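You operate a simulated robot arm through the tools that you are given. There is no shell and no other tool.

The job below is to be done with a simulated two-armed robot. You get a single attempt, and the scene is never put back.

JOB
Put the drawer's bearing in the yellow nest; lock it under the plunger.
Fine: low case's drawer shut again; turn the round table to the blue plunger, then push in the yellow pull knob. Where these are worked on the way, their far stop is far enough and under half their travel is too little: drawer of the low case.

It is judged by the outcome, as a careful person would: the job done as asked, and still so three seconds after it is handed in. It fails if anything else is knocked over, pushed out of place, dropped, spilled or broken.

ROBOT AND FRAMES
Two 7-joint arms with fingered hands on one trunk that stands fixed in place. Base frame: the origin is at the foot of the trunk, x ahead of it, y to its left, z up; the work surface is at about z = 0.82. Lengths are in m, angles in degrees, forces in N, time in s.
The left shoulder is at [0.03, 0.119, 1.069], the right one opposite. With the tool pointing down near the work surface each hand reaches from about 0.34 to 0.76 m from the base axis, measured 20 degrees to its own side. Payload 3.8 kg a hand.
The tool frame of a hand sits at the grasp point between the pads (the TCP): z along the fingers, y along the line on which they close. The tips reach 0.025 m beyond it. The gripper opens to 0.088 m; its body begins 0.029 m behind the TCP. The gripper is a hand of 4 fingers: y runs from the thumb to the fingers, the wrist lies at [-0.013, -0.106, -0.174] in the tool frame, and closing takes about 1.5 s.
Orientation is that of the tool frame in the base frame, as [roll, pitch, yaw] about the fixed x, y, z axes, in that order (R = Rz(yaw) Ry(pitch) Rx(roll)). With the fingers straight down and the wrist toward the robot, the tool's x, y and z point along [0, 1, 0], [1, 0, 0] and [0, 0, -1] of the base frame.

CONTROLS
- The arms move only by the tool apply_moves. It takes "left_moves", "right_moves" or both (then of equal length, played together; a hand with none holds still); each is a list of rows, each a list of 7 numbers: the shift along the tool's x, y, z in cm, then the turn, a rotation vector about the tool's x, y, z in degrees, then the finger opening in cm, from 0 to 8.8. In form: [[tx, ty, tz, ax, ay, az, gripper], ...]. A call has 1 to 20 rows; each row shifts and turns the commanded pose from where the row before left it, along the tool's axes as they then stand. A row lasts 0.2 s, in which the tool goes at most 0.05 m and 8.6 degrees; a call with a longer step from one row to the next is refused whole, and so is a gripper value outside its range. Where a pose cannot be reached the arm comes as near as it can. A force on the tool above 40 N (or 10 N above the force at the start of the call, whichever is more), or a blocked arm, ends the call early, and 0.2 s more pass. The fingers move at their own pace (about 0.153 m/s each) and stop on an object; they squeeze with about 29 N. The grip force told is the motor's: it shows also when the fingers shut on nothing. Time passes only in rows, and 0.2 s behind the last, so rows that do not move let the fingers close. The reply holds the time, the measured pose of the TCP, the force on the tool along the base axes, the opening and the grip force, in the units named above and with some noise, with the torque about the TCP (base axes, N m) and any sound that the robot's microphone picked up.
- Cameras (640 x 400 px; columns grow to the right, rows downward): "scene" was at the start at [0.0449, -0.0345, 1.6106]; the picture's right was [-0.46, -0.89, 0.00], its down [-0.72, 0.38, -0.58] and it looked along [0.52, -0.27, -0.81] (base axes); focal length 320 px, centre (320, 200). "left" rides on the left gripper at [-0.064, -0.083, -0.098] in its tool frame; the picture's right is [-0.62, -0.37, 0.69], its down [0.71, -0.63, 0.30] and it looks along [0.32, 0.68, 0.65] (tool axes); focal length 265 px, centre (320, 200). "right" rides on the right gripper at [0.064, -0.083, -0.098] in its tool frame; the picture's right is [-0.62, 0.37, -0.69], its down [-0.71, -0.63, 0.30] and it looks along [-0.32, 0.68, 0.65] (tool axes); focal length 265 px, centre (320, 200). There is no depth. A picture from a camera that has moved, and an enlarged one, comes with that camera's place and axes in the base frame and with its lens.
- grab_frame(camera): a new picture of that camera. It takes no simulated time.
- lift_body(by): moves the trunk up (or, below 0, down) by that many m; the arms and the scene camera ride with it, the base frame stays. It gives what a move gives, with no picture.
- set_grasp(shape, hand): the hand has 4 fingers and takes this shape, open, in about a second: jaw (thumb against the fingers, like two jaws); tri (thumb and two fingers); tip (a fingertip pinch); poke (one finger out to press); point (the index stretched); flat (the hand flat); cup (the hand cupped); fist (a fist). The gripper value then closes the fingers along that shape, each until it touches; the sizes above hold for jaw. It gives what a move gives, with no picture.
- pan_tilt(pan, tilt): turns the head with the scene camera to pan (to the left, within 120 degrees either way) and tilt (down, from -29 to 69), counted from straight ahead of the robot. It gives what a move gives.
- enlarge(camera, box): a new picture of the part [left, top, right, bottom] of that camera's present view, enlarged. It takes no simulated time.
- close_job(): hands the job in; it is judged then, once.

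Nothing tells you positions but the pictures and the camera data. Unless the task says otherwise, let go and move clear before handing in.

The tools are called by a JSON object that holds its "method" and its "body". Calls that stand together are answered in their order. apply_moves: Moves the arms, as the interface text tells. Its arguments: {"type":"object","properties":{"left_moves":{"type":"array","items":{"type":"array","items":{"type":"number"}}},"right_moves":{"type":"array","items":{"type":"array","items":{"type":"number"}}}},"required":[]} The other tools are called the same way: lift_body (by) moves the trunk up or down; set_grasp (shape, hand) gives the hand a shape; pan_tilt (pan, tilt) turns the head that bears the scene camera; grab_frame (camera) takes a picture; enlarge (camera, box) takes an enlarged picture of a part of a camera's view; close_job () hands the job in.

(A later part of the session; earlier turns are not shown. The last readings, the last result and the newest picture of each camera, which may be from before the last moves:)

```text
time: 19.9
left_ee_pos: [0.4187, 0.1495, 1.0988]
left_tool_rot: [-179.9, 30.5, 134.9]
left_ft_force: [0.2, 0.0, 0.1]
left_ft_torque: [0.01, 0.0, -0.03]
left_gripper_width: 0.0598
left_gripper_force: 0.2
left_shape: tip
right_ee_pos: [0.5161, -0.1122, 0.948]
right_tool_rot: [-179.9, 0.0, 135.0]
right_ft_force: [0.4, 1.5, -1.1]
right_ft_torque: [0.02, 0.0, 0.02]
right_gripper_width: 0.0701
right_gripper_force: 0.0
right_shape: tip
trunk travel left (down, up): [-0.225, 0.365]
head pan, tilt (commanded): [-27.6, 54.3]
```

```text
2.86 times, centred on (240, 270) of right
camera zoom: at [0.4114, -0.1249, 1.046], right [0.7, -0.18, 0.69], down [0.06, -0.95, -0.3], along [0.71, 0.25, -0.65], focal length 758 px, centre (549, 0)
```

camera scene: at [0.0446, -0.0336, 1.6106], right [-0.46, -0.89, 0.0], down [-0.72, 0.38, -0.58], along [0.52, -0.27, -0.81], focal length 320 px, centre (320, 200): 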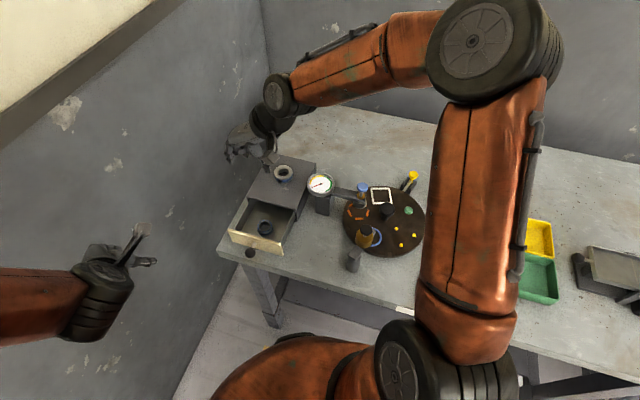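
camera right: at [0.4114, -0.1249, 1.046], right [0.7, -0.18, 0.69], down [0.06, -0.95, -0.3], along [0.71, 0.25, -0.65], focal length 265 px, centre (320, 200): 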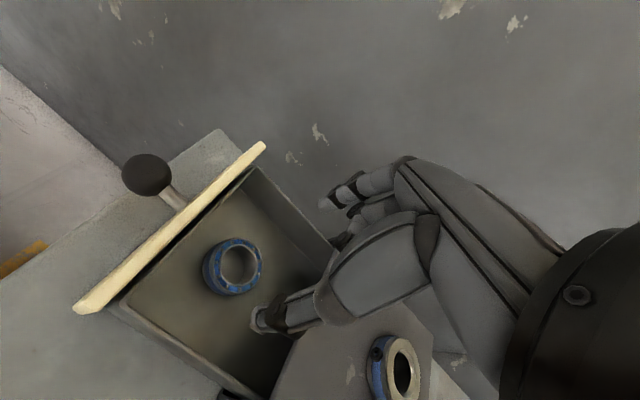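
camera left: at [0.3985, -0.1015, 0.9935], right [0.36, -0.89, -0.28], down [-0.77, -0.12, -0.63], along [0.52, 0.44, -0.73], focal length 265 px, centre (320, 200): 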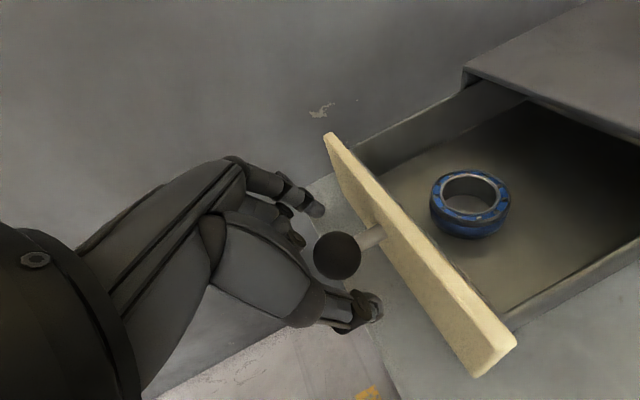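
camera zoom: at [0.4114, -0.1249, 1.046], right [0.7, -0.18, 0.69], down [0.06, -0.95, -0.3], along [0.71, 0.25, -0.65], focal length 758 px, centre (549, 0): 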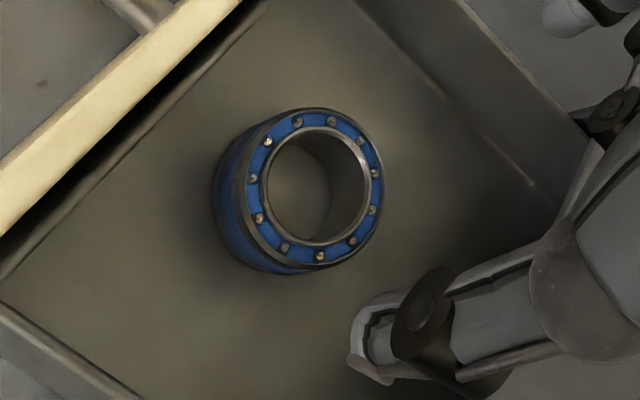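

The bearing lies within 1–2 mm of the tool axis. It is about 45 mm across and 14 mm tall, with its top near z = 0.853. I'll descend in steps with the pinch open across it.

{"method": "apply_moves", "body": {"right_moves": [[0.1, 0.1, 2.5, 0, 0, 0, 6.6], [0, 0, 2.5, 0, 0, 0, 6.6], [0, 0, 1.7, 0, 0, 0, 6.6], [0, 0, 0.6, 0, 0, 0, 6.6], [0, 0, 0, 0, 0, 0, 6.6]]}}

{"method": "grab_frame", "body": {"camera": "right"}}

```text
time: 21.1
left_ee_pos: [0.4188, 0.1502, 1.0977]
left_tool_rot: [180.0, 30.5, 134.9]
left_ft_force: [0.3, 0.4, -0.1]
left_ft_torque: [0.01, 0.01, 0.0]
left_gripper_width: 0.0598
left_gripper_force: 0.0
left_shape: tip
right_ee_pos: [0.5156, -0.1099, 0.8762]
right_tool_rot: [-179.9, 0.0, 135.1]
right_ft_force: [0.2, 0.3, -0.3]
right_ft_torque: [-0.01, -0.04, 0.0]
right_gripper_width: 0.0663
right_gripper_force: 0.0
right_shape: tip
trunk travel left (down, up): [-0.225, 0.365]
head pan, tilt (commanded): [-27.6, 54.3]
```

```text
taken
camera right: at [0.411, -0.1232, 0.9741], right [0.7, -0.18, 0.69], down [0.06, -0.95, -0.3], along [0.71, 0.25, -0.65], focal length 265 px, centre (320, 200)
```

right: 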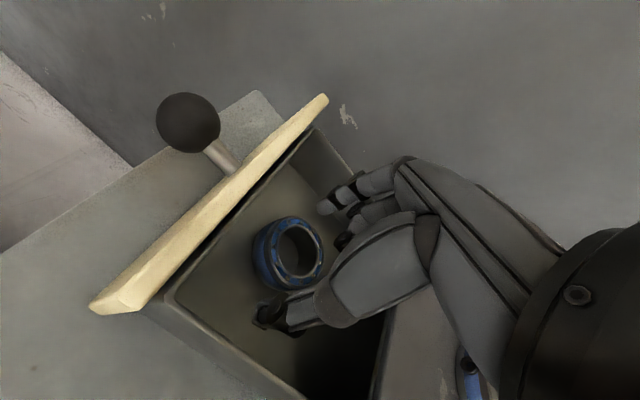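

{"method": "enlarge", "body": {"camera": "right", "box": [220, 160, 380, 340]}}

{"method": "enlarge", "body": {"camera": "scene", "box": [210, 170, 330, 270]}}

```text
2.22 times, centred on (300, 250) of right
camera zoom: at [0.411, -0.1232, 0.9741], right [0.7, -0.18, 0.69], down [0.06, -0.95, -0.3], along [0.71, 0.25, -0.65], focal length 590 px, centre (364, 89)
```

zoom: 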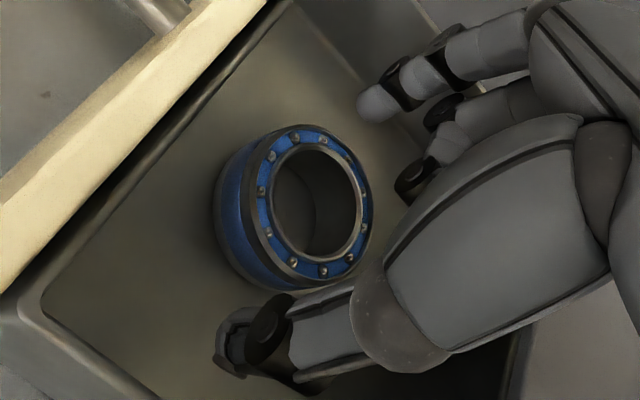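

```text
4.00 times, centred on (270, 220) of scene
camera zoom: at [0.045, -0.0343, 1.6106], right [-0.46, -0.89, 0.0], down [-0.72, 0.38, -0.58], along [0.52, -0.27, -0.81], focal length 1282 px, centre (520, 120)
```

zoom: 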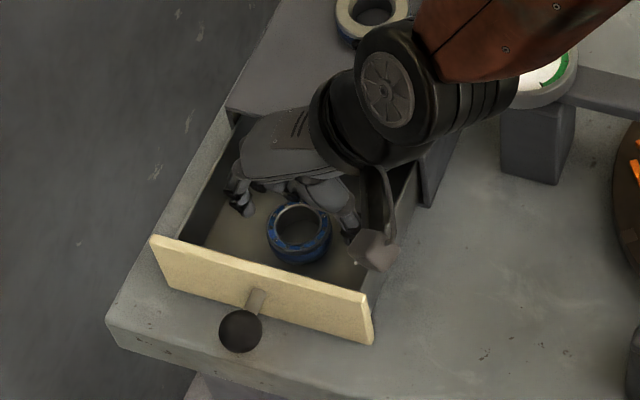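

The bearing is centred between thumb and index tips. I'll lower another 7 mm and close the pinch.

{"method": "apply_moves", "body": {"right_moves": [[0, 0, 0.4, 0, 0, 0, 6.6], [0, 0, 0.4, 0, 0, 0, 6.6], [0, 0, 0, 0, 0, 0, 5.0], [0, 0, 0, 0, 0, 0, 4.0], [0, 0, 0, 0, 0, 0, 3.0], [0, 0, 0, 0, 0, 0, 3.0], [0, 0, 0, 0, 0, 0, 3.0]]}}

{"method": "enlarge", "body": {"camera": "right", "box": [220, 160, 380, 340]}}

```text
time: 22.7
left_ee_pos: [0.4189, 0.1497, 1.0977]
left_tool_rot: [-179.9, 30.6, 134.8]
left_ft_force: [0.0, 1.5, 0.6]
left_ft_torque: [0.01, -0.01, 0.01]
left_gripper_width: 0.0599
left_gripper_force: 0.0
left_shape: tip
right_ee_pos: [0.5165, -0.1099, 0.868]
right_tool_rot: [179.9, 0.0, 135.1]
right_ft_force: [-1.2, 0.4, 0.1]
right_ft_torque: [-0.03, -0.03, 0.0]
right_gripper_width: 0.0364
right_gripper_force: 28.6
right_shape: tip
trunk travel left (down, up): [-0.225, 0.365]
head pan, tilt (commanded): [-27.6, 54.3]
```

```text
2.22 times, centred on (300, 250) of right
camera zoom: at [0.4107, -0.1231, 0.9666], right [0.7, -0.18, 0.69], down [0.06, -0.95, -0.3], along [0.71, 0.25, -0.65], focal length 590 px, centre (364, 89)
```

zoom: 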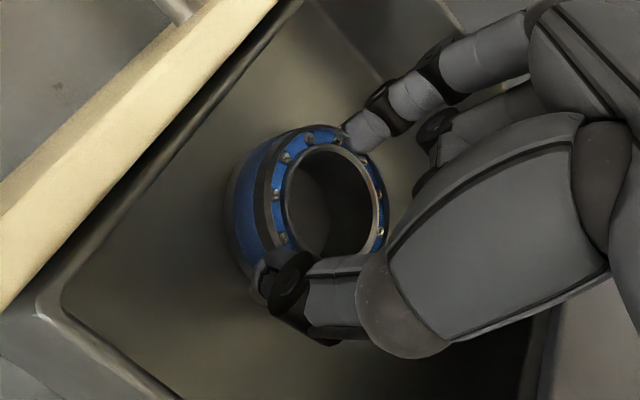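

The pinch closed on the ring with a full 28.6 N grip force. I'll lift slowly and check the hold.

{"method": "apply_moves", "body": {"right_moves": [[0, 0, -0.5, 0, 0, 0, 2.5], [0, 0, -1.0, 0, 0, 0, 2.5], [0, 0, -1.5, 0, 0, 0, 2.5], [0, 0, 0, 0, 0, 0, 2.5]]}}

{"method": "enlarge", "body": {"camera": "right", "box": [220, 160, 380, 340]}}

{"method": "enlarge", "body": {"camera": "scene", "box": [210, 170, 330, 270]}}

```text
time: 23.7
left_ee_pos: [0.4204, 0.1492, 1.0977]
left_tool_rot: [180.0, 30.5, 134.9]
left_ft_force: [0.4, -0.6, 0.0]
left_ft_torque: [-0.01, 0.02, 0.02]
left_gripper_width: 0.0599
left_gripper_force: 0.0
left_shape: tip
right_ee_pos: [0.5167, -0.1097, 0.8981]
right_tool_rot: [-180.0, 0.1, 135.0]
right_ft_force: [-0.3, 0.2, -0.9]
right_ft_torque: [0.01, -0.01, -0.04]
right_gripper_width: 0.0363
right_gripper_force: 28.5
right_shape: tip
trunk travel left (down, up): [-0.225, 0.365]
head pan, tilt (commanded): [-27.6, 54.3]
```

```text
2.22 times, centred on (300, 250) of right
camera zoom: at [0.4116, -0.1223, 0.9963], right [0.7, -0.18, 0.69], down [0.06, -0.95, -0.3], along [0.71, 0.25, -0.65], focal length 590 px, centre (364, 89)
```

zoom: 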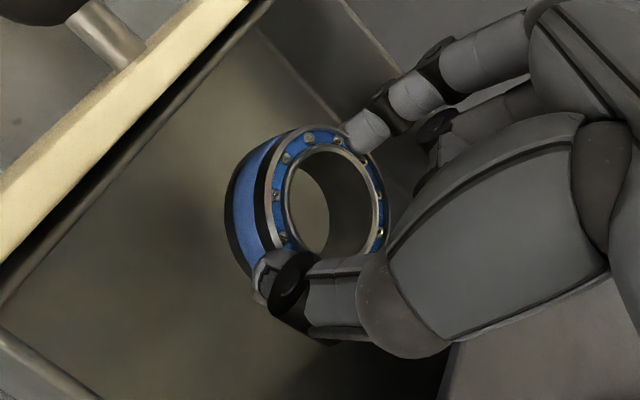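

```text
4.00 times, centred on (270, 220) of scene
camera zoom: at [0.0453, -0.0344, 1.6106], right [-0.46, -0.89, 0.0], down [-0.72, 0.38, -0.58], along [0.52, -0.27, -0.81], focal length 1282 px, centre (520, 120)
```

zoom: 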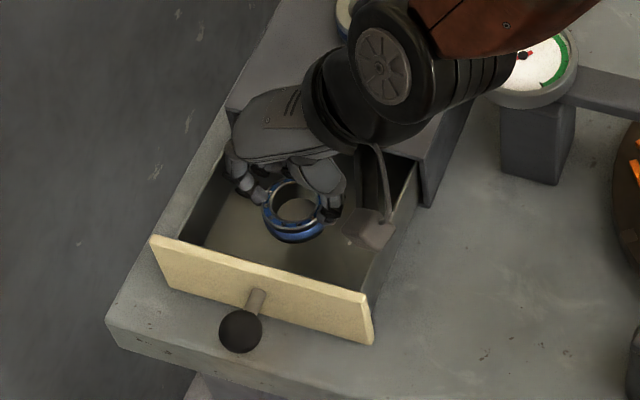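

The bearing is held and clear of the drawer. I'll raise it to about z = 1.08, carry it over to the yellow nest, and turn to approach between the pins.

{"method": "apply_moves", "body": {"right_moves": [[0, 0, -3.6, 0, 0, 0, 2.5], [0, 0, -3.6, 0, 0, 0, 2.5], [0, 0, -3.6, 0, 0, 0, 2.5], [0, 0, -3.6, 0, 0, 0, 2.5], [0, 0, -3.6, 0, 0, 0, 2.5], [-0.97, -4.6, 0, 0, 0, 0, 2.5], [-0.97, -4.6, 0, 0, 0, 0, 2.5], [-0.97, -4.6, 0, 0, 0, 0, 2.5], [-0.97, -4.6, 0, 0, 0, 0, 2.5], [-0.97, -4.6, 0, 0, 0, 0, 2.5], [-0.97, -4.6, 0, 0, 0, 0, 2.5], [-0.97, -4.6, 0, 0, 0, 0, 2.5], [-0.97, -4.6, 0, 0, 0, 0, 2.5]]}}

{"method": "apply_moves", "body": {"right_moves": [[0, 0, 0, 0, 0, 7.2, 2.5], [0, 0, 0, 0, 0, 7.2, 2.5], [0, 0, 0, 0, 0, 7.2, 2.5], [0, 0, 0, 0, 0, 7.2, 2.5], [0, 0, 0, 0, 0, 7.2, 2.5], [0, 0, 0, 0, 0, 7.2, 2.5], [0, 0, 0, 0, 0, 7.2, 2.5], [0, 0, 0, 0, 0, 7.2, 2.5], [0, 0, 0, 0, 0, 7.4, 2.5], [0, 0, 0, 0, 0, 0, 2.5]]}}

{"method": "grab_frame", "body": {"camera": "right"}}

{"method": "grab_frame", "body": {"camera": "scene"}}

```text
time: 26.5
left_ee_pos: [0.4183, 0.148, 1.0986]
left_tool_rot: [179.9, 30.5, 134.8]
left_ft_force: [0.3, -0.3, -0.7]
left_ft_torque: [0.02, 0.01, 0.03]
left_gripper_width: 0.0599
left_gripper_force: 0.1
left_shape: tip
right_ee_pos: [0.3109, -0.4269, 1.0765]
right_tool_rot: [179.9, -0.1, 135.1]
right_ft_force: [0.3, 0.4, -1.2]
right_ft_torque: [0.03, -0.01, 0.04]
right_gripper_width: 0.0365
right_gripper_force: 29.0
right_shape: tip
trunk travel left (down, up): [-0.225, 0.365]
head pan, tilt (commanded): [-27.6, 54.3]
```

```text
time: 28.7
left_ee_pos: [0.4192, 0.1486, 1.098]
left_tool_rot: [180.0, 30.5, 134.7]
left_ft_force: [0.1, -0.5, -0.3]
left_ft_torque: [0.0, -0.02, -0.02]
left_gripper_width: 0.0597
left_gripper_force: 0.2
left_shape: tip
right_ee_pos: [0.3113, -0.4258, 1.0785]
right_tool_rot: [-179.9, 0.0, 69.9]
right_ft_force: [0.1, 0.3, -1.6]
right_ft_torque: [-0.01, 0.0, 0.0]
right_gripper_width: 0.0361
right_gripper_force: 28.8
right_shape: tip
trunk travel left (down, up): [-0.225, 0.365]
head pan, tilt (commanded): [-27.6, 54.3]
```

```text
taken
camera right: at [0.2545, -0.3363, 1.1762], right [0.13, -0.71, 0.69], down [-0.84, -0.45, -0.3], along [0.53, -0.54, -0.65], focal length 265 px, centre (320, 200)
```

right: 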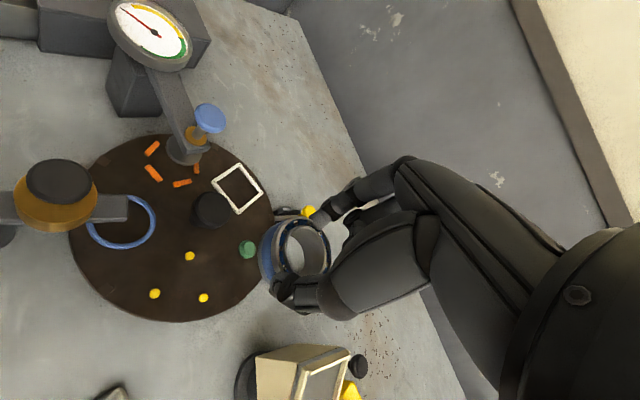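

```text
taken
camera scene: at [0.0445, -0.0349, 1.6106], right [-0.46, -0.89, 0.0], down [-0.72, 0.38, -0.58], along [0.52, -0.27, -0.81], focal length 320 px, centre (320, 200)
```

scene: 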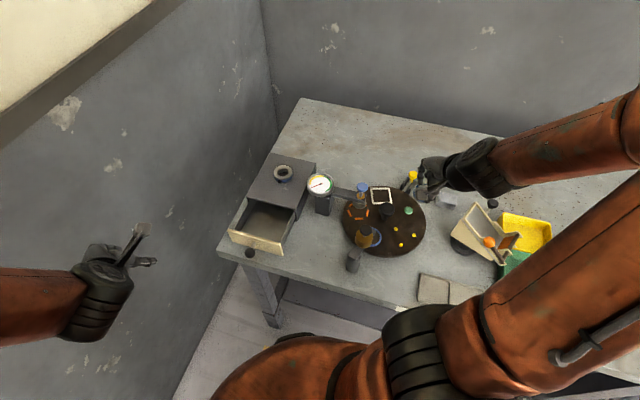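

{"method": "enlarge", "body": {"camera": "right", "box": [120, 190, 360, 340]}}

{"method": "enlarge", "body": {"camera": "scene", "box": [340, 140, 480, 260]}}

```text
2.67 times, centred on (240, 265) of right
camera zoom: at [0.2545, -0.3363, 1.1762], right [0.13, -0.71, 0.69], down [-0.84, -0.45, -0.3], along [0.53, -0.54, -0.65], focal length 708 px, centre (533, 27)
```

zoom: 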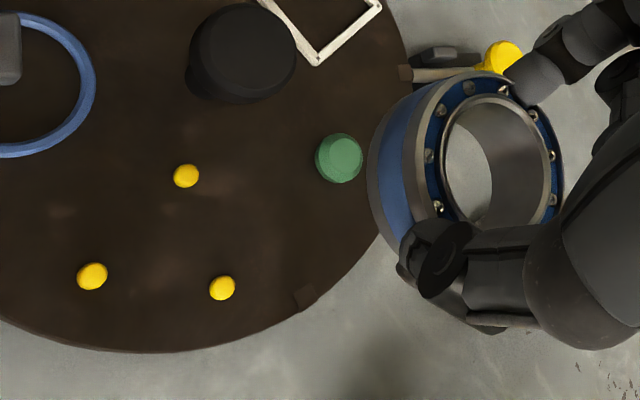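

```text
3.33 times, centred on (410, 200) of scene
camera zoom: at [0.0445, -0.0349, 1.6106], right [-0.46, -0.89, 0.0], down [-0.72, 0.38, -0.58], along [0.52, -0.27, -0.81], focal length 1068 px, centre (20, 200)
```

zoom: 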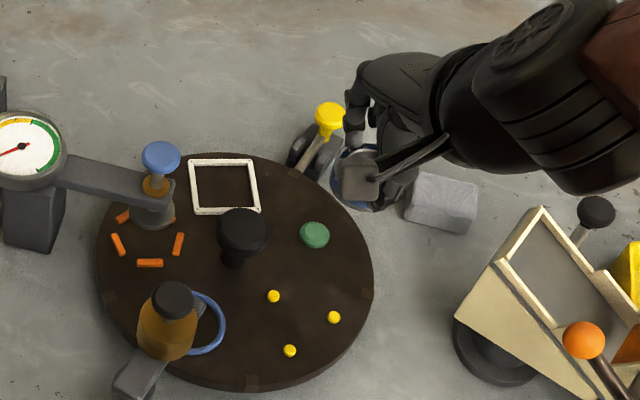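

The yellow nest's centre triangulates to (0.3115, -0.424) from both cameras, and the ring is level and centred in the pinch. I'll descend to about 4 cm above the nest and re-check alignment.

{"method": "apply_moves", "body": {"right_moves": [[0.22, -0.04, 3.7, 0, 0, 0, 2.5], [0, 0, 3.7, 0, 0, 0, 2.5], [0, 0, 3.7, 0, 0, 0, 2.5], [0, 0, 3.6, 0, 0, 0, 2.5], [0, 0, 0, 0, 0, 0, 2.5]]}}

{"method": "enlarge", "body": {"camera": "right", "box": [120, 120, 400, 340]}}

{"method": "enlarge", "body": {"camera": "scene", "box": [340, 160, 460, 280]}}

```text
time: 29.9
left_ee_pos: [0.4186, 0.1495, 1.0983]
left_tool_rot: [180.0, 30.6, 134.8]
left_ft_force: [-0.8, -1.6, -0.2]
left_ft_torque: [-0.01, -0.02, 0.0]
left_gripper_width: 0.0598
left_gripper_force: 0.1
left_shape: tip
right_ee_pos: [0.3123, -0.4244, 0.9309]
right_tool_rot: [179.9, 0.0, 70.0]
right_ft_force: [-0.6, 0.0, -1.0]
right_ft_torque: [0.0, 0.0, -0.02]
right_gripper_width: 0.0359
right_gripper_force: 29.2
right_shape: tip
trunk travel left (down, up): [-0.225, 0.365]
head pan, tilt (commanded): [-27.6, 54.3]
```

```text
1.82 times, centred on (260, 230) of right
camera zoom: at [0.2559, -0.3347, 1.0294], right [0.13, -0.71, 0.69], down [-0.84, -0.46, -0.3], along [0.53, -0.54, -0.65], focal length 483 px, centre (429, 146)
```

zoom: 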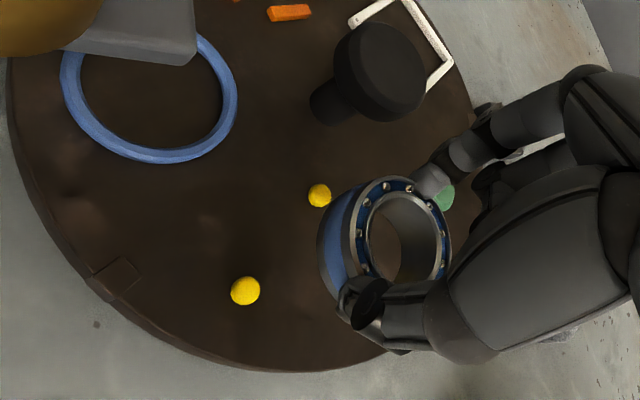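

```text
3.33 times, centred on (400, 220) of scene
camera zoom: at [0.0444, -0.0338, 1.6107], right [-0.46, -0.89, 0.0], down [-0.72, 0.38, -0.58], along [0.52, -0.27, -0.81], focal length 1068 px, centre (53, 133)
```

zoom: 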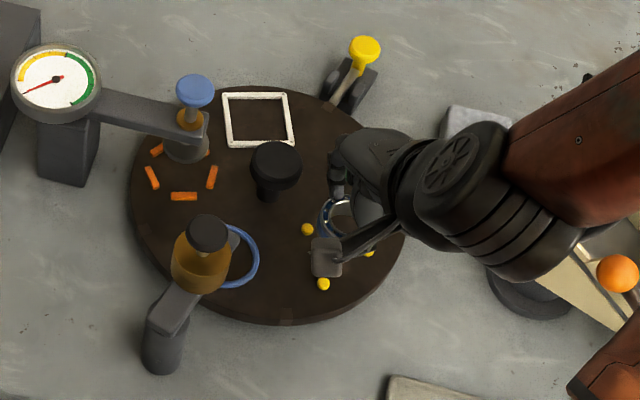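

Alignment is within about 1 mm. I'll go down another 2.5 cm and look again before seating it.

{"method": "apply_moves", "body": {"right_moves": [[0, 0, 1.3, 0, 0, 0, 2.5], [0, 0, 1.2, 0, 0, 0, 2.5], [0, 0, 0, 0, 0, 0, 2.5]]}}

{"method": "enlarge", "body": {"camera": "right", "box": [180, 120, 380, 300]}}

{"method": "enlarge", "body": {"camera": "scene", "box": [370, 190, 450, 260]}}

```text
time: 30.7
left_ee_pos: [0.42, 0.1481, 1.0981]
left_tool_rot: [180.0, 30.5, 134.9]
left_ft_force: [0.6, 0.1, 0.2]
left_ft_torque: [0.0, 0.01, 0.0]
left_gripper_width: 0.0597
left_gripper_force: 0.0
left_shape: tip
right_ee_pos: [0.3127, -0.4236, 0.9062]
right_tool_rot: [-179.9, 0.0, 70.0]
right_ft_force: [0.2, -0.1, -1.6]
right_ft_torque: [-0.04, -0.01, -0.01]
right_gripper_width: 0.0361
right_gripper_force: 29.0
right_shape: tip
trunk travel left (down, up): [-0.225, 0.365]
head pan, tilt (commanded): [-27.6, 54.3]
```

```text
2.22 times, centred on (280, 210) of right
camera zoom: at [0.256, -0.3346, 1.005], right [0.13, -0.71, 0.69], down [-0.84, -0.46, -0.3], along [0.53, -0.54, -0.65], focal length 590 px, centre (409, 178)
```

zoom: 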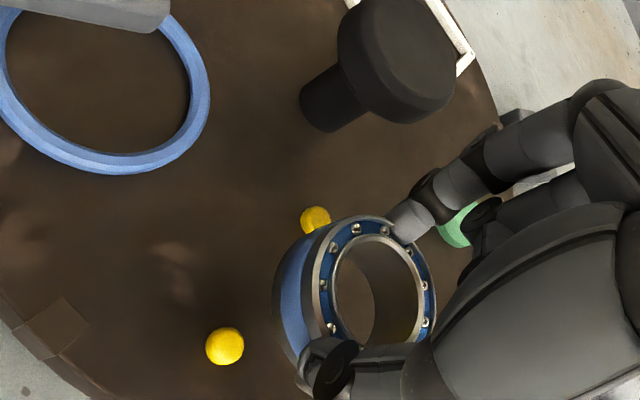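

```text
5.71 times, centred on (410, 225) of scene
camera zoom: at [0.0448, -0.0344, 1.6106], right [-0.46, -0.89, 0.0], down [-0.72, 0.38, -0.58], along [0.52, -0.27, -0.81], focal length 1831 px, centre (-194, 57)
```

zoom: 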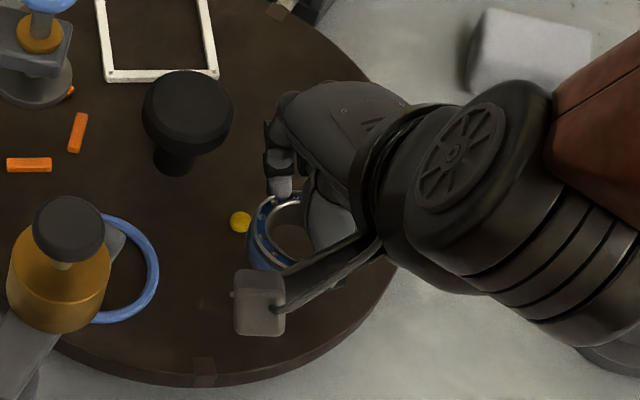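

Still aligned to within 1–1.5 mm. I'll lower in small steps and watch the vertical force.

{"method": "apply_moves", "body": {"right_moves": [[0, 0, 0.6, 0, 0, 0, 2.5], [0, 0, 0.5, 0, 0, 0, 2.5], [0, 0, 0, 0, 0, 0, 2.5]]}}

{"method": "enlarge", "body": {"camera": "right", "box": [180, 120, 380, 300]}}

```text
time: 31.5
left_ee_pos: [0.4192, 0.1477, 1.098]
left_tool_rot: [-180.0, 30.5, 134.8]
left_ft_force: [-0.1, 0.1, -0.4]
left_ft_torque: [-0.02, -0.01, -0.01]
left_gripper_width: 0.0595
left_gripper_force: 0.1
left_shape: tip
right_ee_pos: [0.3132, -0.4237, 0.8962]
right_tool_rot: [180.0, 0.0, 70.0]
right_ft_force: [0.2, -0.3, -0.8]
right_ft_torque: [0.01, -0.02, -0.01]
right_gripper_width: 0.0361
right_gripper_force: 28.4
right_shape: tip
trunk travel left (down, up): [-0.225, 0.365]
head pan, tilt (commanded): [-27.6, 54.3]
```

```text
2.22 times, centred on (280, 210) of right
camera zoom: at [0.2553, -0.3334, 0.9936], right [0.13, -0.71, 0.69], down [-0.84, -0.46, -0.3], along [0.53, -0.54, -0.65], focal length 590 px, centre (409, 178)
```

zoom: 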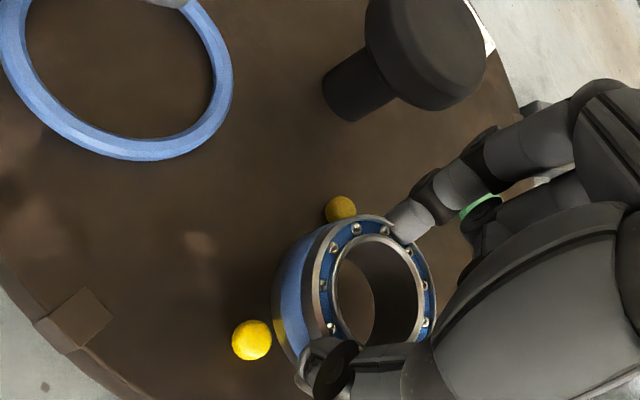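

{"method": "apply_moves", "body": {"right_moves": [[-0.1, 0, 0.4, 0, 0, 0, 2.5], [0, 0, 0.3, 0, 0, 0, 2.5], [0, 0, 0, 0, 0, 0, 2.5]]}}

{"method": "enlarge", "body": {"camera": "right", "box": [180, 120, 380, 300]}}

```text
time: 32.3
left_ee_pos: [0.42, 0.149, 1.098]
left_tool_rot: [180.0, 30.6, 134.9]
left_ft_force: [-0.7, -0.2, 0.7]
left_ft_torque: [0.04, -0.02, 0.01]
left_gripper_width: 0.0598
left_gripper_force: 0.0
left_shape: tip
right_ee_pos: [0.3116, -0.4246, 0.8889]
right_tool_rot: [180.0, 0.1, 70.0]
right_ft_force: [0.7, -1.1, -0.2]
right_ft_torque: [-0.02, -0.05, 0.01]
right_gripper_width: 0.0362
right_gripper_force: 28.9
right_shape: tip
trunk travel left (down, up): [-0.225, 0.365]
head pan, tilt (commanded): [-27.6, 54.3]
```

```text
2.22 times, centred on (280, 210) of right
camera zoom: at [0.2548, -0.3344, 0.9865], right [0.13, -0.71, 0.69], down [-0.84, -0.46, -0.3], along [0.53, -0.54, -0.65], focal length 590 px, centre (409, 178)
```

zoom: 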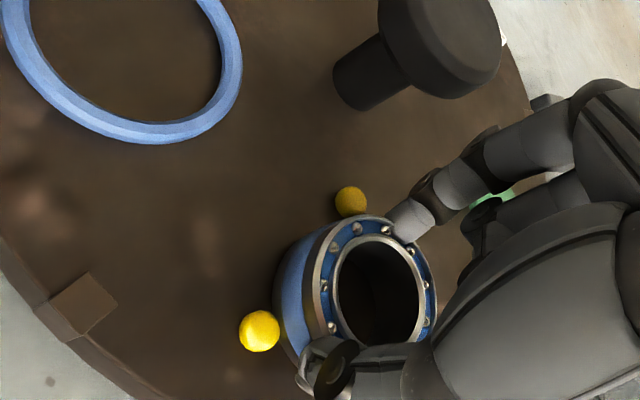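

{"method": "apply_moves", "body": {"right_moves": [[0, 0, 0.2, 0, 0, 0, 2.5], [0, 0, 0.2, 0, 0, 0, 2.5], [0, 0, 0, 0, 0, 0, 2.5]]}}

{"method": "enlarge", "body": {"camera": "right", "box": [180, 120, 380, 300]}}

```text
time: 33.1
left_ee_pos: [0.4187, 0.1499, 1.0994]
left_tool_rot: [-179.9, 30.6, 134.8]
left_ft_force: [0.2, 0.8, -0.1]
left_ft_torque: [-0.01, -0.01, 0.0]
left_gripper_width: 0.0595
left_gripper_force: 0.0
left_shape: tip
right_ee_pos: [0.3113, -0.4231, 0.8859]
right_tool_rot: [179.8, 0.2, 70.0]
right_ft_force: [0.7, -1.2, 15.5]
right_ft_torque: [-0.02, 0.0, 0.03]
right_gripper_width: 0.0365
right_gripper_force: 29.1
right_shape: tip
trunk travel left (down, up): [-0.225, 0.365]
head pan, tilt (commanded): [-27.6, 54.3]
```

```text
2.22 times, centred on (280, 210) of right
camera zoom: at [0.2543, -0.3336, 0.9831], right [0.13, -0.71, 0.7], down [-0.84, -0.46, -0.31], along [0.53, -0.54, -0.65], focal length 590 px, centre (409, 178)
```

zoom: 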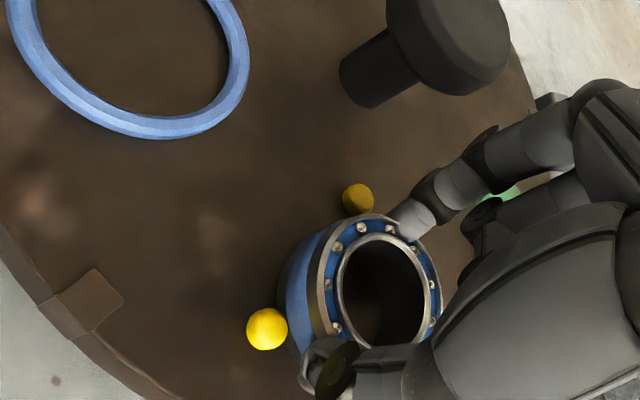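

Contact came at TCP z ≈ 0.886 with 15 N. The pins suggest the nest centre is 1–2 mm further toward the index side, so I'll lift slightly, shift, and try again to see whether it seats deeper.

{"method": "apply_moves", "body": {"right_moves": [[0, 0, -0.4, 0, 0, 0, 2.5], [-0.05, 0.15, 0, 0, 0, 0, 2.5], [0, 0, 0.3, 0, 0, 0, 2.5], [0, 0, 0, 0, 0, 0, 2.5]]}}

{"method": "enlarge", "body": {"camera": "right", "box": [210, 160, 350, 290]}}

```text
time: 34.1
left_ee_pos: [0.4188, 0.1501, 1.0993]
left_tool_rot: [179.9, 30.6, 134.9]
left_ft_force: [0.2, -0.6, -0.2]
left_ft_torque: [-0.02, 0.02, 0.01]
left_gripper_width: 0.0599
left_gripper_force: 0.1
left_shape: tip
right_ee_pos: [0.3121, -0.425, 0.8855]
right_tool_rot: [179.9, 0.0, 70.0]
right_ft_force: [-2.6, -0.4, 10.2]
right_ft_torque: [0.01, 0.04, -0.01]
right_gripper_width: 0.0364
right_gripper_force: 29.2
right_shape: tip
trunk travel left (down, up): [-0.225, 0.365]
head pan, tilt (commanded): [-27.6, 54.3]
```

```text
3.08 times, centred on (280, 225) of right
camera zoom: at [0.2549, -0.3351, 0.9837], right [0.13, -0.71, 0.69], down [-0.84, -0.46, -0.3], along [0.53, -0.54, -0.65], focal length 817 px, centre (443, 123)
```

zoom: 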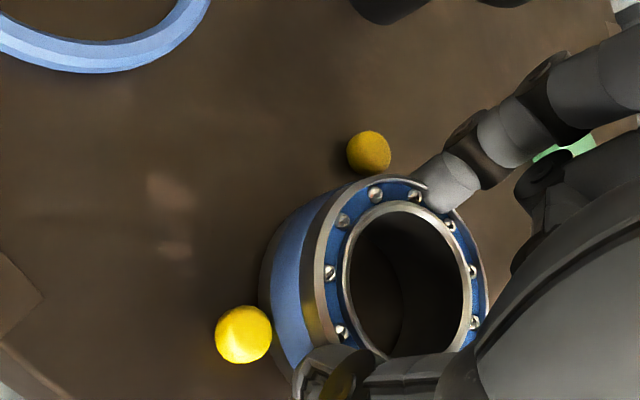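

Contact occurs at the same height after the shift, so the ring is on the plate between the pins, with offsets of about 1 mm. I'll ease off the pressure and open the pinch slightly, then check.

{"method": "apply_moves", "body": {"right_moves": [[0, 0, -0.06, 0, 0, 0, 3.2], [0, 0, 0, 0, 0, 0, 4.2], [0, 0, 0, 0, 0, 0, 5.2], [0, 0, 0, 0, 0, 0, 5.8], [0, 0, 0, 0, 0, 0, 5.8]]}}

{"method": "enlarge", "body": {"camera": "right", "box": [210, 160, 350, 290]}}

```text
time: 35.3
left_ee_pos: [0.4206, 0.1495, 1.0986]
left_tool_rot: [180.0, 30.5, 134.8]
left_ft_force: [0.2, 0.4, 0.4]
left_ft_torque: [-0.02, 0.01, -0.01]
left_gripper_width: 0.0594
left_gripper_force: 0.0
left_shape: tip
right_ee_pos: [0.3133, -0.4254, 0.8851]
right_tool_rot: [179.9, 0.0, 69.8]
right_ft_force: [-0.7, -0.6, -0.7]
right_ft_torque: [0.0, 0.02, -0.02]
right_gripper_width: 0.0576
right_gripper_force: 0.1
right_shape: tip
trunk travel left (down, up): [-0.225, 0.365]
head pan, tilt (commanded): [-27.6, 54.3]
```

```text
3.08 times, centred on (280, 225) of right
camera zoom: at [0.2553, -0.3355, 0.9837], right [0.13, -0.71, 0.69], down [-0.84, -0.46, -0.3], along [0.53, -0.54, -0.65], focal length 817 px, centre (443, 123)
```

zoom: 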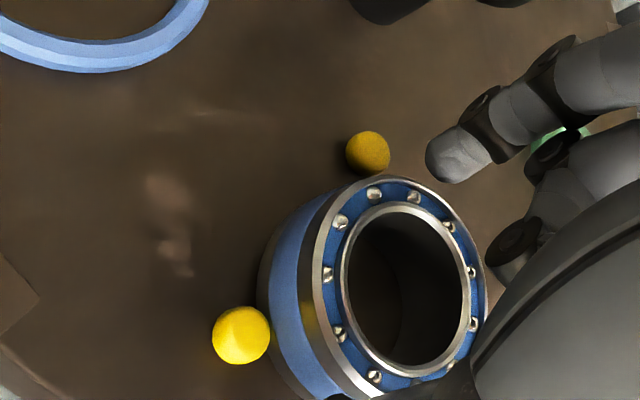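

The ring stayed put on release. I'll lift straight up and view the nest from above.

{"method": "apply_moves", "body": {"right_moves": [[0, 0, -1.5, 0, 0, 0, 5.8], [0, 0, -3.0, 0, 0, 0, 5.8], [0, 0, -4.0, 0, 0, 0, 5.8], [0, 0, -4.0, 0, 0, 0, 5.8], [0, 0, -4.5, 0, 0, 0, 5.8]]}}

{"method": "enlarge", "body": {"camera": "right", "box": [100, 190, 300, 340]}}

{"method": "enlarge", "body": {"camera": "scene", "box": [370, 190, 450, 260]}}

```text
time: 36.5
left_ee_pos: [0.4179, 0.1505, 1.0989]
left_tool_rot: [-180.0, 30.6, 134.8]
left_ft_force: [0.0, -0.2, -0.1]
left_ft_torque: [-0.04, -0.01, -0.01]
left_gripper_width: 0.0599
left_gripper_force: 0.0
left_shape: tip
right_ee_pos: [0.3122, -0.4238, 1.057]
right_tool_rot: [-179.9, 0.0, 70.0]
right_ft_force: [0.3, 0.1, -0.8]
right_ft_torque: [-0.01, 0.0, 0.02]
right_gripper_width: 0.0579
right_gripper_force: 0.0
right_shape: tip
trunk travel left (down, up): [-0.225, 0.365]
head pan, tilt (commanded): [-27.6, 54.3]
```

```text
2.67 times, centred on (200, 265) of right
camera zoom: at [0.2554, -0.334, 1.1561], right [0.13, -0.71, 0.69], down [-0.84, -0.46, -0.3], along [0.53, -0.54, -0.65], focal length 708 px, centre (640, 27)
```

zoom: 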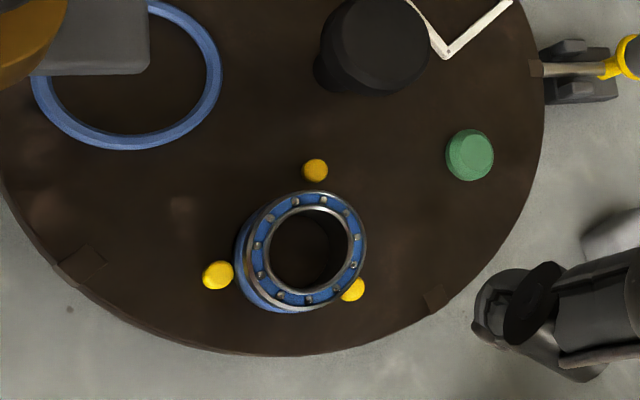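

```text
5.71 times, centred on (410, 225) of scene
camera zoom: at [0.0438, -0.0329, 1.6107], right [-0.46, -0.89, 0.0], down [-0.72, 0.38, -0.58], along [0.52, -0.27, -0.81], focal length 1831 px, centre (-194, 57)
```

zoom: 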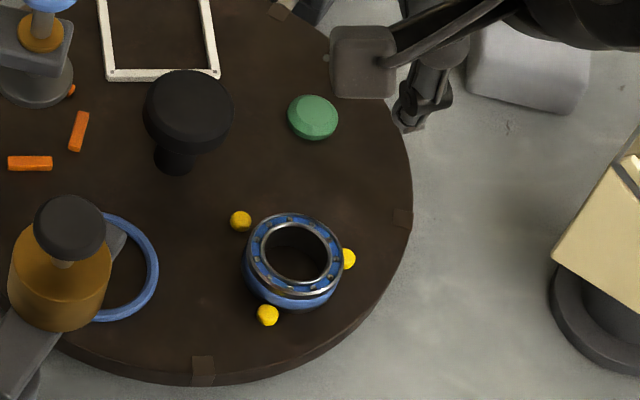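

{"method": "enlarge", "body": {"camera": "scene", "box": [396, 222, 436, 250]}}

{"method": "enlarge", "body": {"camera": "right", "box": [165, 235, 245, 315]}}

```text
14.29 times, centred on (416, 236) of scene
camera zoom: at [0.0438, -0.0329, 1.6107], right [-0.46, -0.89, 0.0], down [-0.72, 0.38, -0.58], along [0.52, -0.27, -0.81], focal length 4577 px, centre (-1051, -314)
```

zoom: 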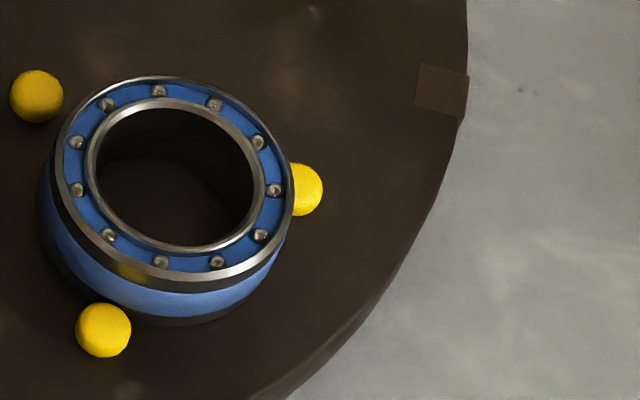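

```text
5.00 times, centred on (205, 275) of right
camera zoom: at [0.2554, -0.334, 1.1561], right [0.13, -0.71, 0.69], down [-0.84, -0.46, -0.3], along [0.53, -0.54, -0.65], focal length 1327 px, centre (895, -175)
```

zoom: 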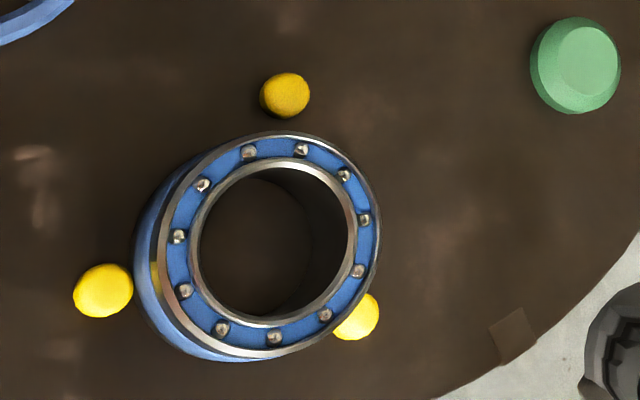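

The ring is level on the plate but sits about 3 mm outward of centre, against two pins with a gap at the inner pin. I'll regrip it lightly, slightly offset, so the pinch centres it in the nest.

{"method": "apply_moves", "body": {"right_moves": [[0, 0.15, 4.5, 0, 0, 0, 5.8], [0, 0, 4.0, 0, 0, 0, 5.8], [0, 0, 4.0, 0, 0, 0, 5.8], [0, 0, 3.0, 0, 0, 0, 5.8], [0, 0, 1.2, 0, 0, 0, 5.8], [0, 0, 0, 0, 0, 0, 5.8]]}}

{"method": "enlarge", "body": {"camera": "right", "box": [210, 160, 350, 290]}}

```text
time: 37.9
left_ee_pos: [0.4198, 0.1488, 1.0977]
left_tool_rot: [180.0, 30.5, 134.8]
left_ft_force: [-0.1, 0.1, 0.7]
left_ft_torque: [0.02, -0.01, 0.03]
left_gripper_width: 0.0597
left_gripper_force: 0.0
left_shape: tip
right_ee_pos: [0.3141, -0.4239, 0.8889]
right_tool_rot: [179.9, 0.0, 70.0]
right_ft_force: [0.6, 0.4, 0.1]
right_ft_torque: [0.03, 0.02, -0.03]
right_gripper_width: 0.0578
right_gripper_force: 0.0
right_shape: tip
trunk travel left (down, up): [-0.225, 0.365]
head pan, tilt (commanded): [-27.6, 54.3]
```

```text
3.08 times, centred on (280, 225) of right
camera zoom: at [0.2578, -0.3354, 0.9873], right [0.13, -0.71, 0.69], down [-0.84, -0.46, -0.3], along [0.53, -0.54, -0.65], focal length 817 px, centre (443, 123)
```

zoom: 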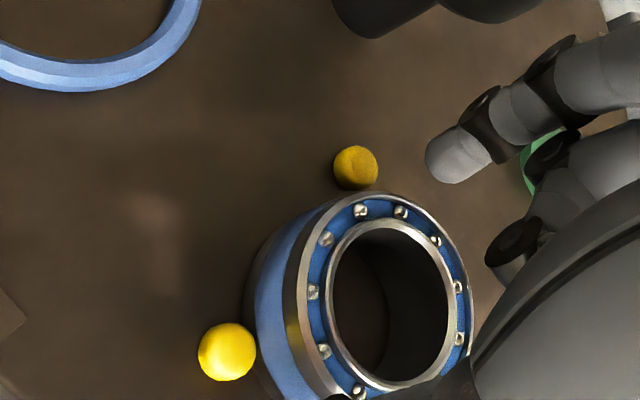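

{"method": "apply_moves", "body": {"right_moves": [[0, 0, 0, 0, 0, 0, 5.0], [0, 0, 0, 0, 0, 0, 4.4], [0, 0, 0, 0, 0, 0, 3.8], [0, 0, 0, 0, 0, 0, 3.2], [0, 0, 0, 0, 0, 0, 2.5], [0, 0, 0, 0, 0, 0, 2.5], [0, 0, 0, 0, 0, 0, 2.5]]}}

{"method": "enlarge", "body": {"camera": "right", "box": [210, 160, 350, 290]}}

```text
time: 39.5
left_ee_pos: [0.4191, 0.1506, 1.0978]
left_tool_rot: [180.0, 30.6, 134.9]
left_ft_force: [0.1, -0.5, 0.6]
left_ft_torque: [-0.03, 0.0, 0.0]
left_gripper_width: 0.06
left_gripper_force: 0.1
left_shape: tip
right_ee_pos: [0.3146, -0.424, 0.8921]
right_tool_rot: [179.5, 0.2, 70.1]
right_ft_force: [1.1, -2.0, 36.5]
right_ft_torque: [0.01, 0.08, -0.07]
right_gripper_width: 0.0316
right_gripper_force: 29.5
right_shape: tip
trunk travel left (down, up): [-0.225, 0.365]
head pan, tilt (commanded): [-27.6, 54.3]
```

```text
3.08 times, centred on (280, 225) of right
camera zoom: at [0.2577, -0.3342, 0.9895], right [0.13, -0.71, 0.7], down [-0.83, -0.46, -0.31], along [0.54, -0.54, -0.65], focal length 817 px, centre (443, 123)
```

zoom: 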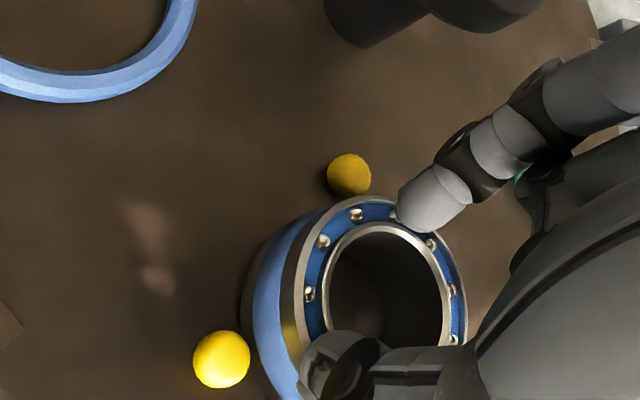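

The tips rode up onto the top edge because the grip was too high. I'll open, lower to the earlier grip height, and close again.

{"method": "apply_moves", "body": {"right_moves": [[0, 0, 0, 0, 0, 0, 4.5], [0, 0, 0, 0, 0, 0, 5.8], [0, 0, 0, 0, 0, 0, 5.8], [0, 0, 0.2, 0, 0, 0, 5.8], [0, 0, 0.1, 0, 0, 0, 5.8], [0, 0, 0, 0, 0, 0, 5.8]]}}

{"method": "enlarge", "body": {"camera": "right", "box": [210, 160, 350, 290]}}

```text
time: 40.9
left_ee_pos: [0.4195, 0.1485, 1.098]
left_tool_rot: [179.9, 30.5, 134.8]
left_ft_force: [0.9, -1.0, 0.1]
left_ft_torque: [0.0, -0.01, -0.02]
left_gripper_width: 0.0597
left_gripper_force: 0.1
left_shape: tip
right_ee_pos: [0.3144, -0.4253, 0.8869]
right_tool_rot: [-179.9, 0.0, 70.0]
right_ft_force: [-0.6, 0.1, 0.0]
right_ft_torque: [-0.05, 0.01, 0.03]
right_gripper_width: 0.0578
right_gripper_force: 0.1
right_shape: tip
trunk travel left (down, up): [-0.225, 0.365]
head pan, tilt (commanded): [-27.6, 54.3]
```

```text
3.08 times, centred on (280, 225) of right
camera zoom: at [0.2573, -0.3354, 0.9848], right [0.13, -0.71, 0.69], down [-0.84, -0.46, -0.3], along [0.53, -0.54, -0.65], focal length 817 px, centre (443, 123)
```

zoom: 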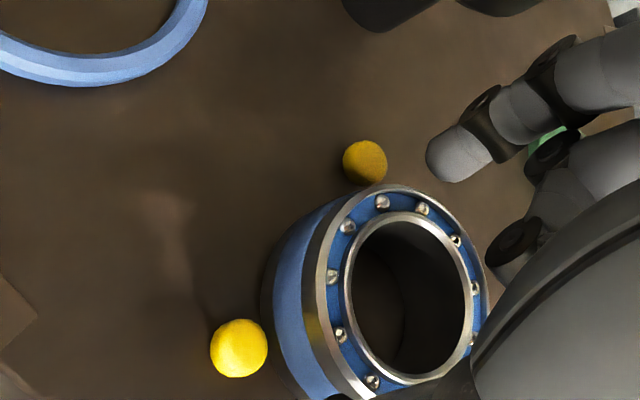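

{"method": "apply_moves", "body": {"right_moves": [[0, 0.05, 0.05, 0, 0, 0, 5.0], [0, 0, 0, 0, 0, 0, 4.4], [0, 0, 0, 0, 0, 0, 3.8], [0, 0, 0, 0, 0, 0, 3.2], [0, 0, 0, 0, 0, 0, 2.8], [0, 0, 0, 0, 0, 0, 2.8]]}}

{"method": "enlarge", "body": {"camera": "right", "box": [210, 160, 350, 290]}}

```text
time: 42.3
left_ee_pos: [0.4199, 0.1492, 1.0973]
left_tool_rot: [179.9, 30.4, 134.8]
left_ft_force: [0.2, -0.3, 0.6]
left_ft_torque: [-0.02, -0.01, 0.06]
left_gripper_width: 0.0597
left_gripper_force: 0.1
left_shape: tip
right_ee_pos: [0.3142, -0.4244, 0.8867]
right_tool_rot: [-179.9, 0.0, 70.0]
right_ft_force: [0.9, 1.7, 0.4]
right_ft_torque: [0.01, -0.05, 0.03]
right_gripper_width: 0.0352
right_gripper_force: 28.7
right_shape: tip
trunk travel left (down, up): [-0.225, 0.365]
head pan, tilt (commanded): [-27.6, 54.3]
```

```text
3.08 times, centred on (280, 225) of right
camera zoom: at [0.2579, -0.3355, 0.984], right [0.13, -0.71, 0.69], down [-0.84, -0.46, -0.3], along [0.53, -0.54, -0.65], focal length 817 px, centre (443, 123)
```

zoom: 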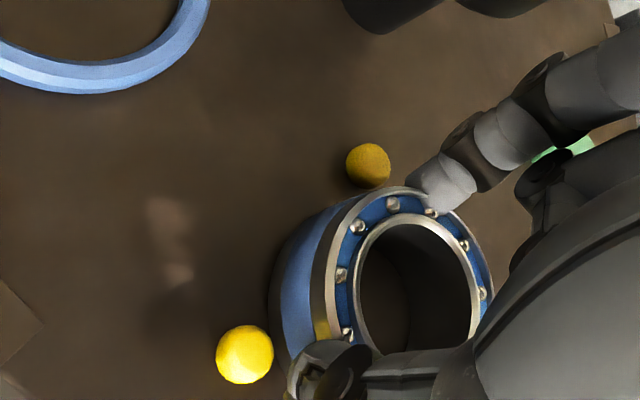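

The ring is now centred between the pins. I'll release and lift straight up to check.

{"method": "apply_moves", "body": {"right_moves": [[0, 0, 0, 0, 0, 0, 4.0], [0, 0, 0, 0, 0, 0, 5.0], [0, 0, 0, 0, 0, 0, 5.8], [0, 0, 0, 0, 0, 0, 5.8], [0, 0, -1.5, 0, 0, 0, 5.8], [0, 0, -3.0, 0, 0, 0, 5.8], [0, 0, -4.0, 0, 0, 0, 5.8], [0, 0, -4.0, 0, 0, 0, 5.8], [0, 0, -4.5, 0, 0, 0, 5.8]]}}

{"method": "enlarge", "body": {"camera": "scene", "box": [396, 222, 436, 250]}}

{"method": "enlarge", "body": {"camera": "right", "box": [165, 235, 245, 315]}}

{"method": "grab_frame", "body": {"camera": "scene"}}

```text
time: 44.3
left_ee_pos: [0.4192, 0.1505, 1.0977]
left_tool_rot: [-180.0, 30.7, 134.8]
left_ft_force: [-0.1, -0.7, 0.2]
left_ft_torque: [0.02, 0.0, 0.03]
left_gripper_width: 0.0597
left_gripper_force: 0.0
left_shape: tip
right_ee_pos: [0.3111, -0.4235, 1.0569]
right_tool_rot: [180.0, 0.0, 69.9]
right_ft_force: [0.5, 0.0, 0.2]
right_ft_torque: [-0.04, -0.05, -0.03]
right_gripper_width: 0.0576
right_gripper_force: 0.1
right_shape: tip
trunk travel left (down, up): [-0.225, 0.365]
head pan, tilt (commanded): [-27.6, 54.3]
```

```text
14.29 times, centred on (416, 236) of scene
camera zoom: at [0.0435, -0.0331, 1.6107], right [-0.46, -0.89, 0.0], down [-0.72, 0.38, -0.58], along [0.52, -0.27, -0.81], focal length 4577 px, centre (-1051, -314)
```

zoom: 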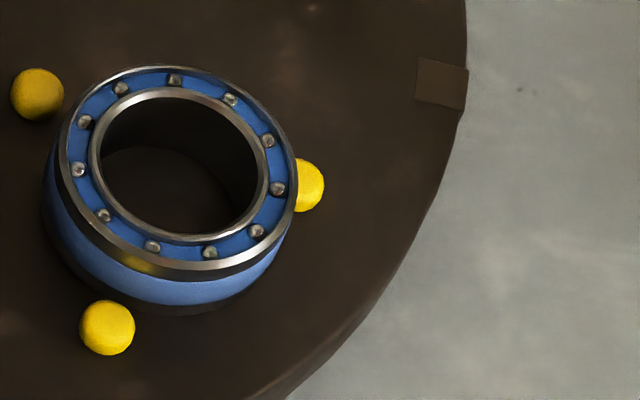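

```text
5.00 times, centred on (205, 275) of right
camera zoom: at [0.2546, -0.3339, 1.155], right [0.13, -0.71, 0.69], down [-0.84, -0.46, -0.3], along [0.53, -0.54, -0.65], focal length 1327 px, centre (895, -175)
```

zoom: 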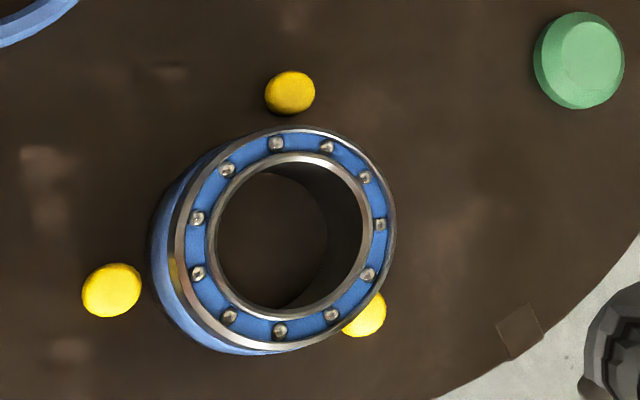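

```text
taken
camera scene: at [0.0435, -0.0331, 1.6107], right [-0.46, -0.89, 0.0], down [-0.72, 0.38, -0.58], along [0.52, -0.27, -0.81], focal length 320 px, centre (320, 200)
```

scene: 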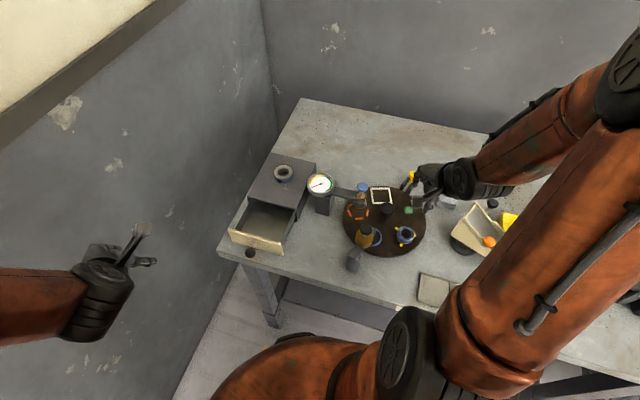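

The ring now lies flat on the plate, captured between the three pins. Next I'll shut the drawer by bringing the left hand back along its earlier path to the ball knob.

{"method": "apply_moves", "body": {"left_moves": [[-0.59, -2.06, 3.11, 0, 0, 0, 6.0], [-0.59, -2.06, 3.11, 0, 0, 0, 6.0], [-0.59, -2.06, 3.11, 0, 0, 0, 6.0], [-0.59, -2.06, 3.11, 0, 0, 0, 6.0], [-0.59, -2.06, 3.11, 0, 0, 0, 6.0], [0, 0, 0, 0, 0, 0, 6.0]]}}

{"method": "grab_frame", "body": {"camera": "left"}}

```text
time: 45.7
left_ee_pos: [0.4207, 0.0005, 0.9786]
left_tool_rot: [180.0, 30.6, 134.7]
left_ft_force: [1.0, 0.7, 0.0]
left_ft_torque: [0.0, -0.01, 0.01]
left_gripper_width: 0.0596
left_gripper_force: 0.0
left_shape: tip
right_ee_pos: [0.3125, -0.4233, 1.0556]
right_tool_rot: [-179.9, 0.0, 70.0]
right_ft_force: [-0.1, 0.8, 0.7]
right_ft_torque: [-0.03, 0.0, -0.01]
right_gripper_width: 0.0576
right_gripper_force: 0.0
right_shape: tip
trunk travel left (down, up): [-0.225, 0.365]
head pan, tilt (commanded): [-27.6, 54.3]
```

```text
taken
camera left: at [0.3661, -0.0617, 1.0959], right [0.36, -0.89, -0.28], down [-0.77, -0.12, -0.63], along [0.52, 0.44, -0.73], focal length 265 px, centre (320, 200)
```

left: 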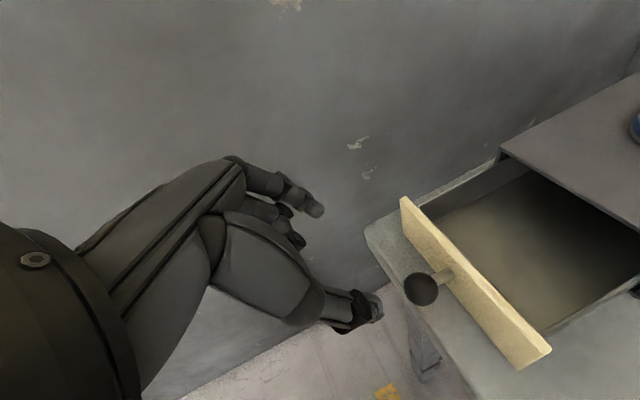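

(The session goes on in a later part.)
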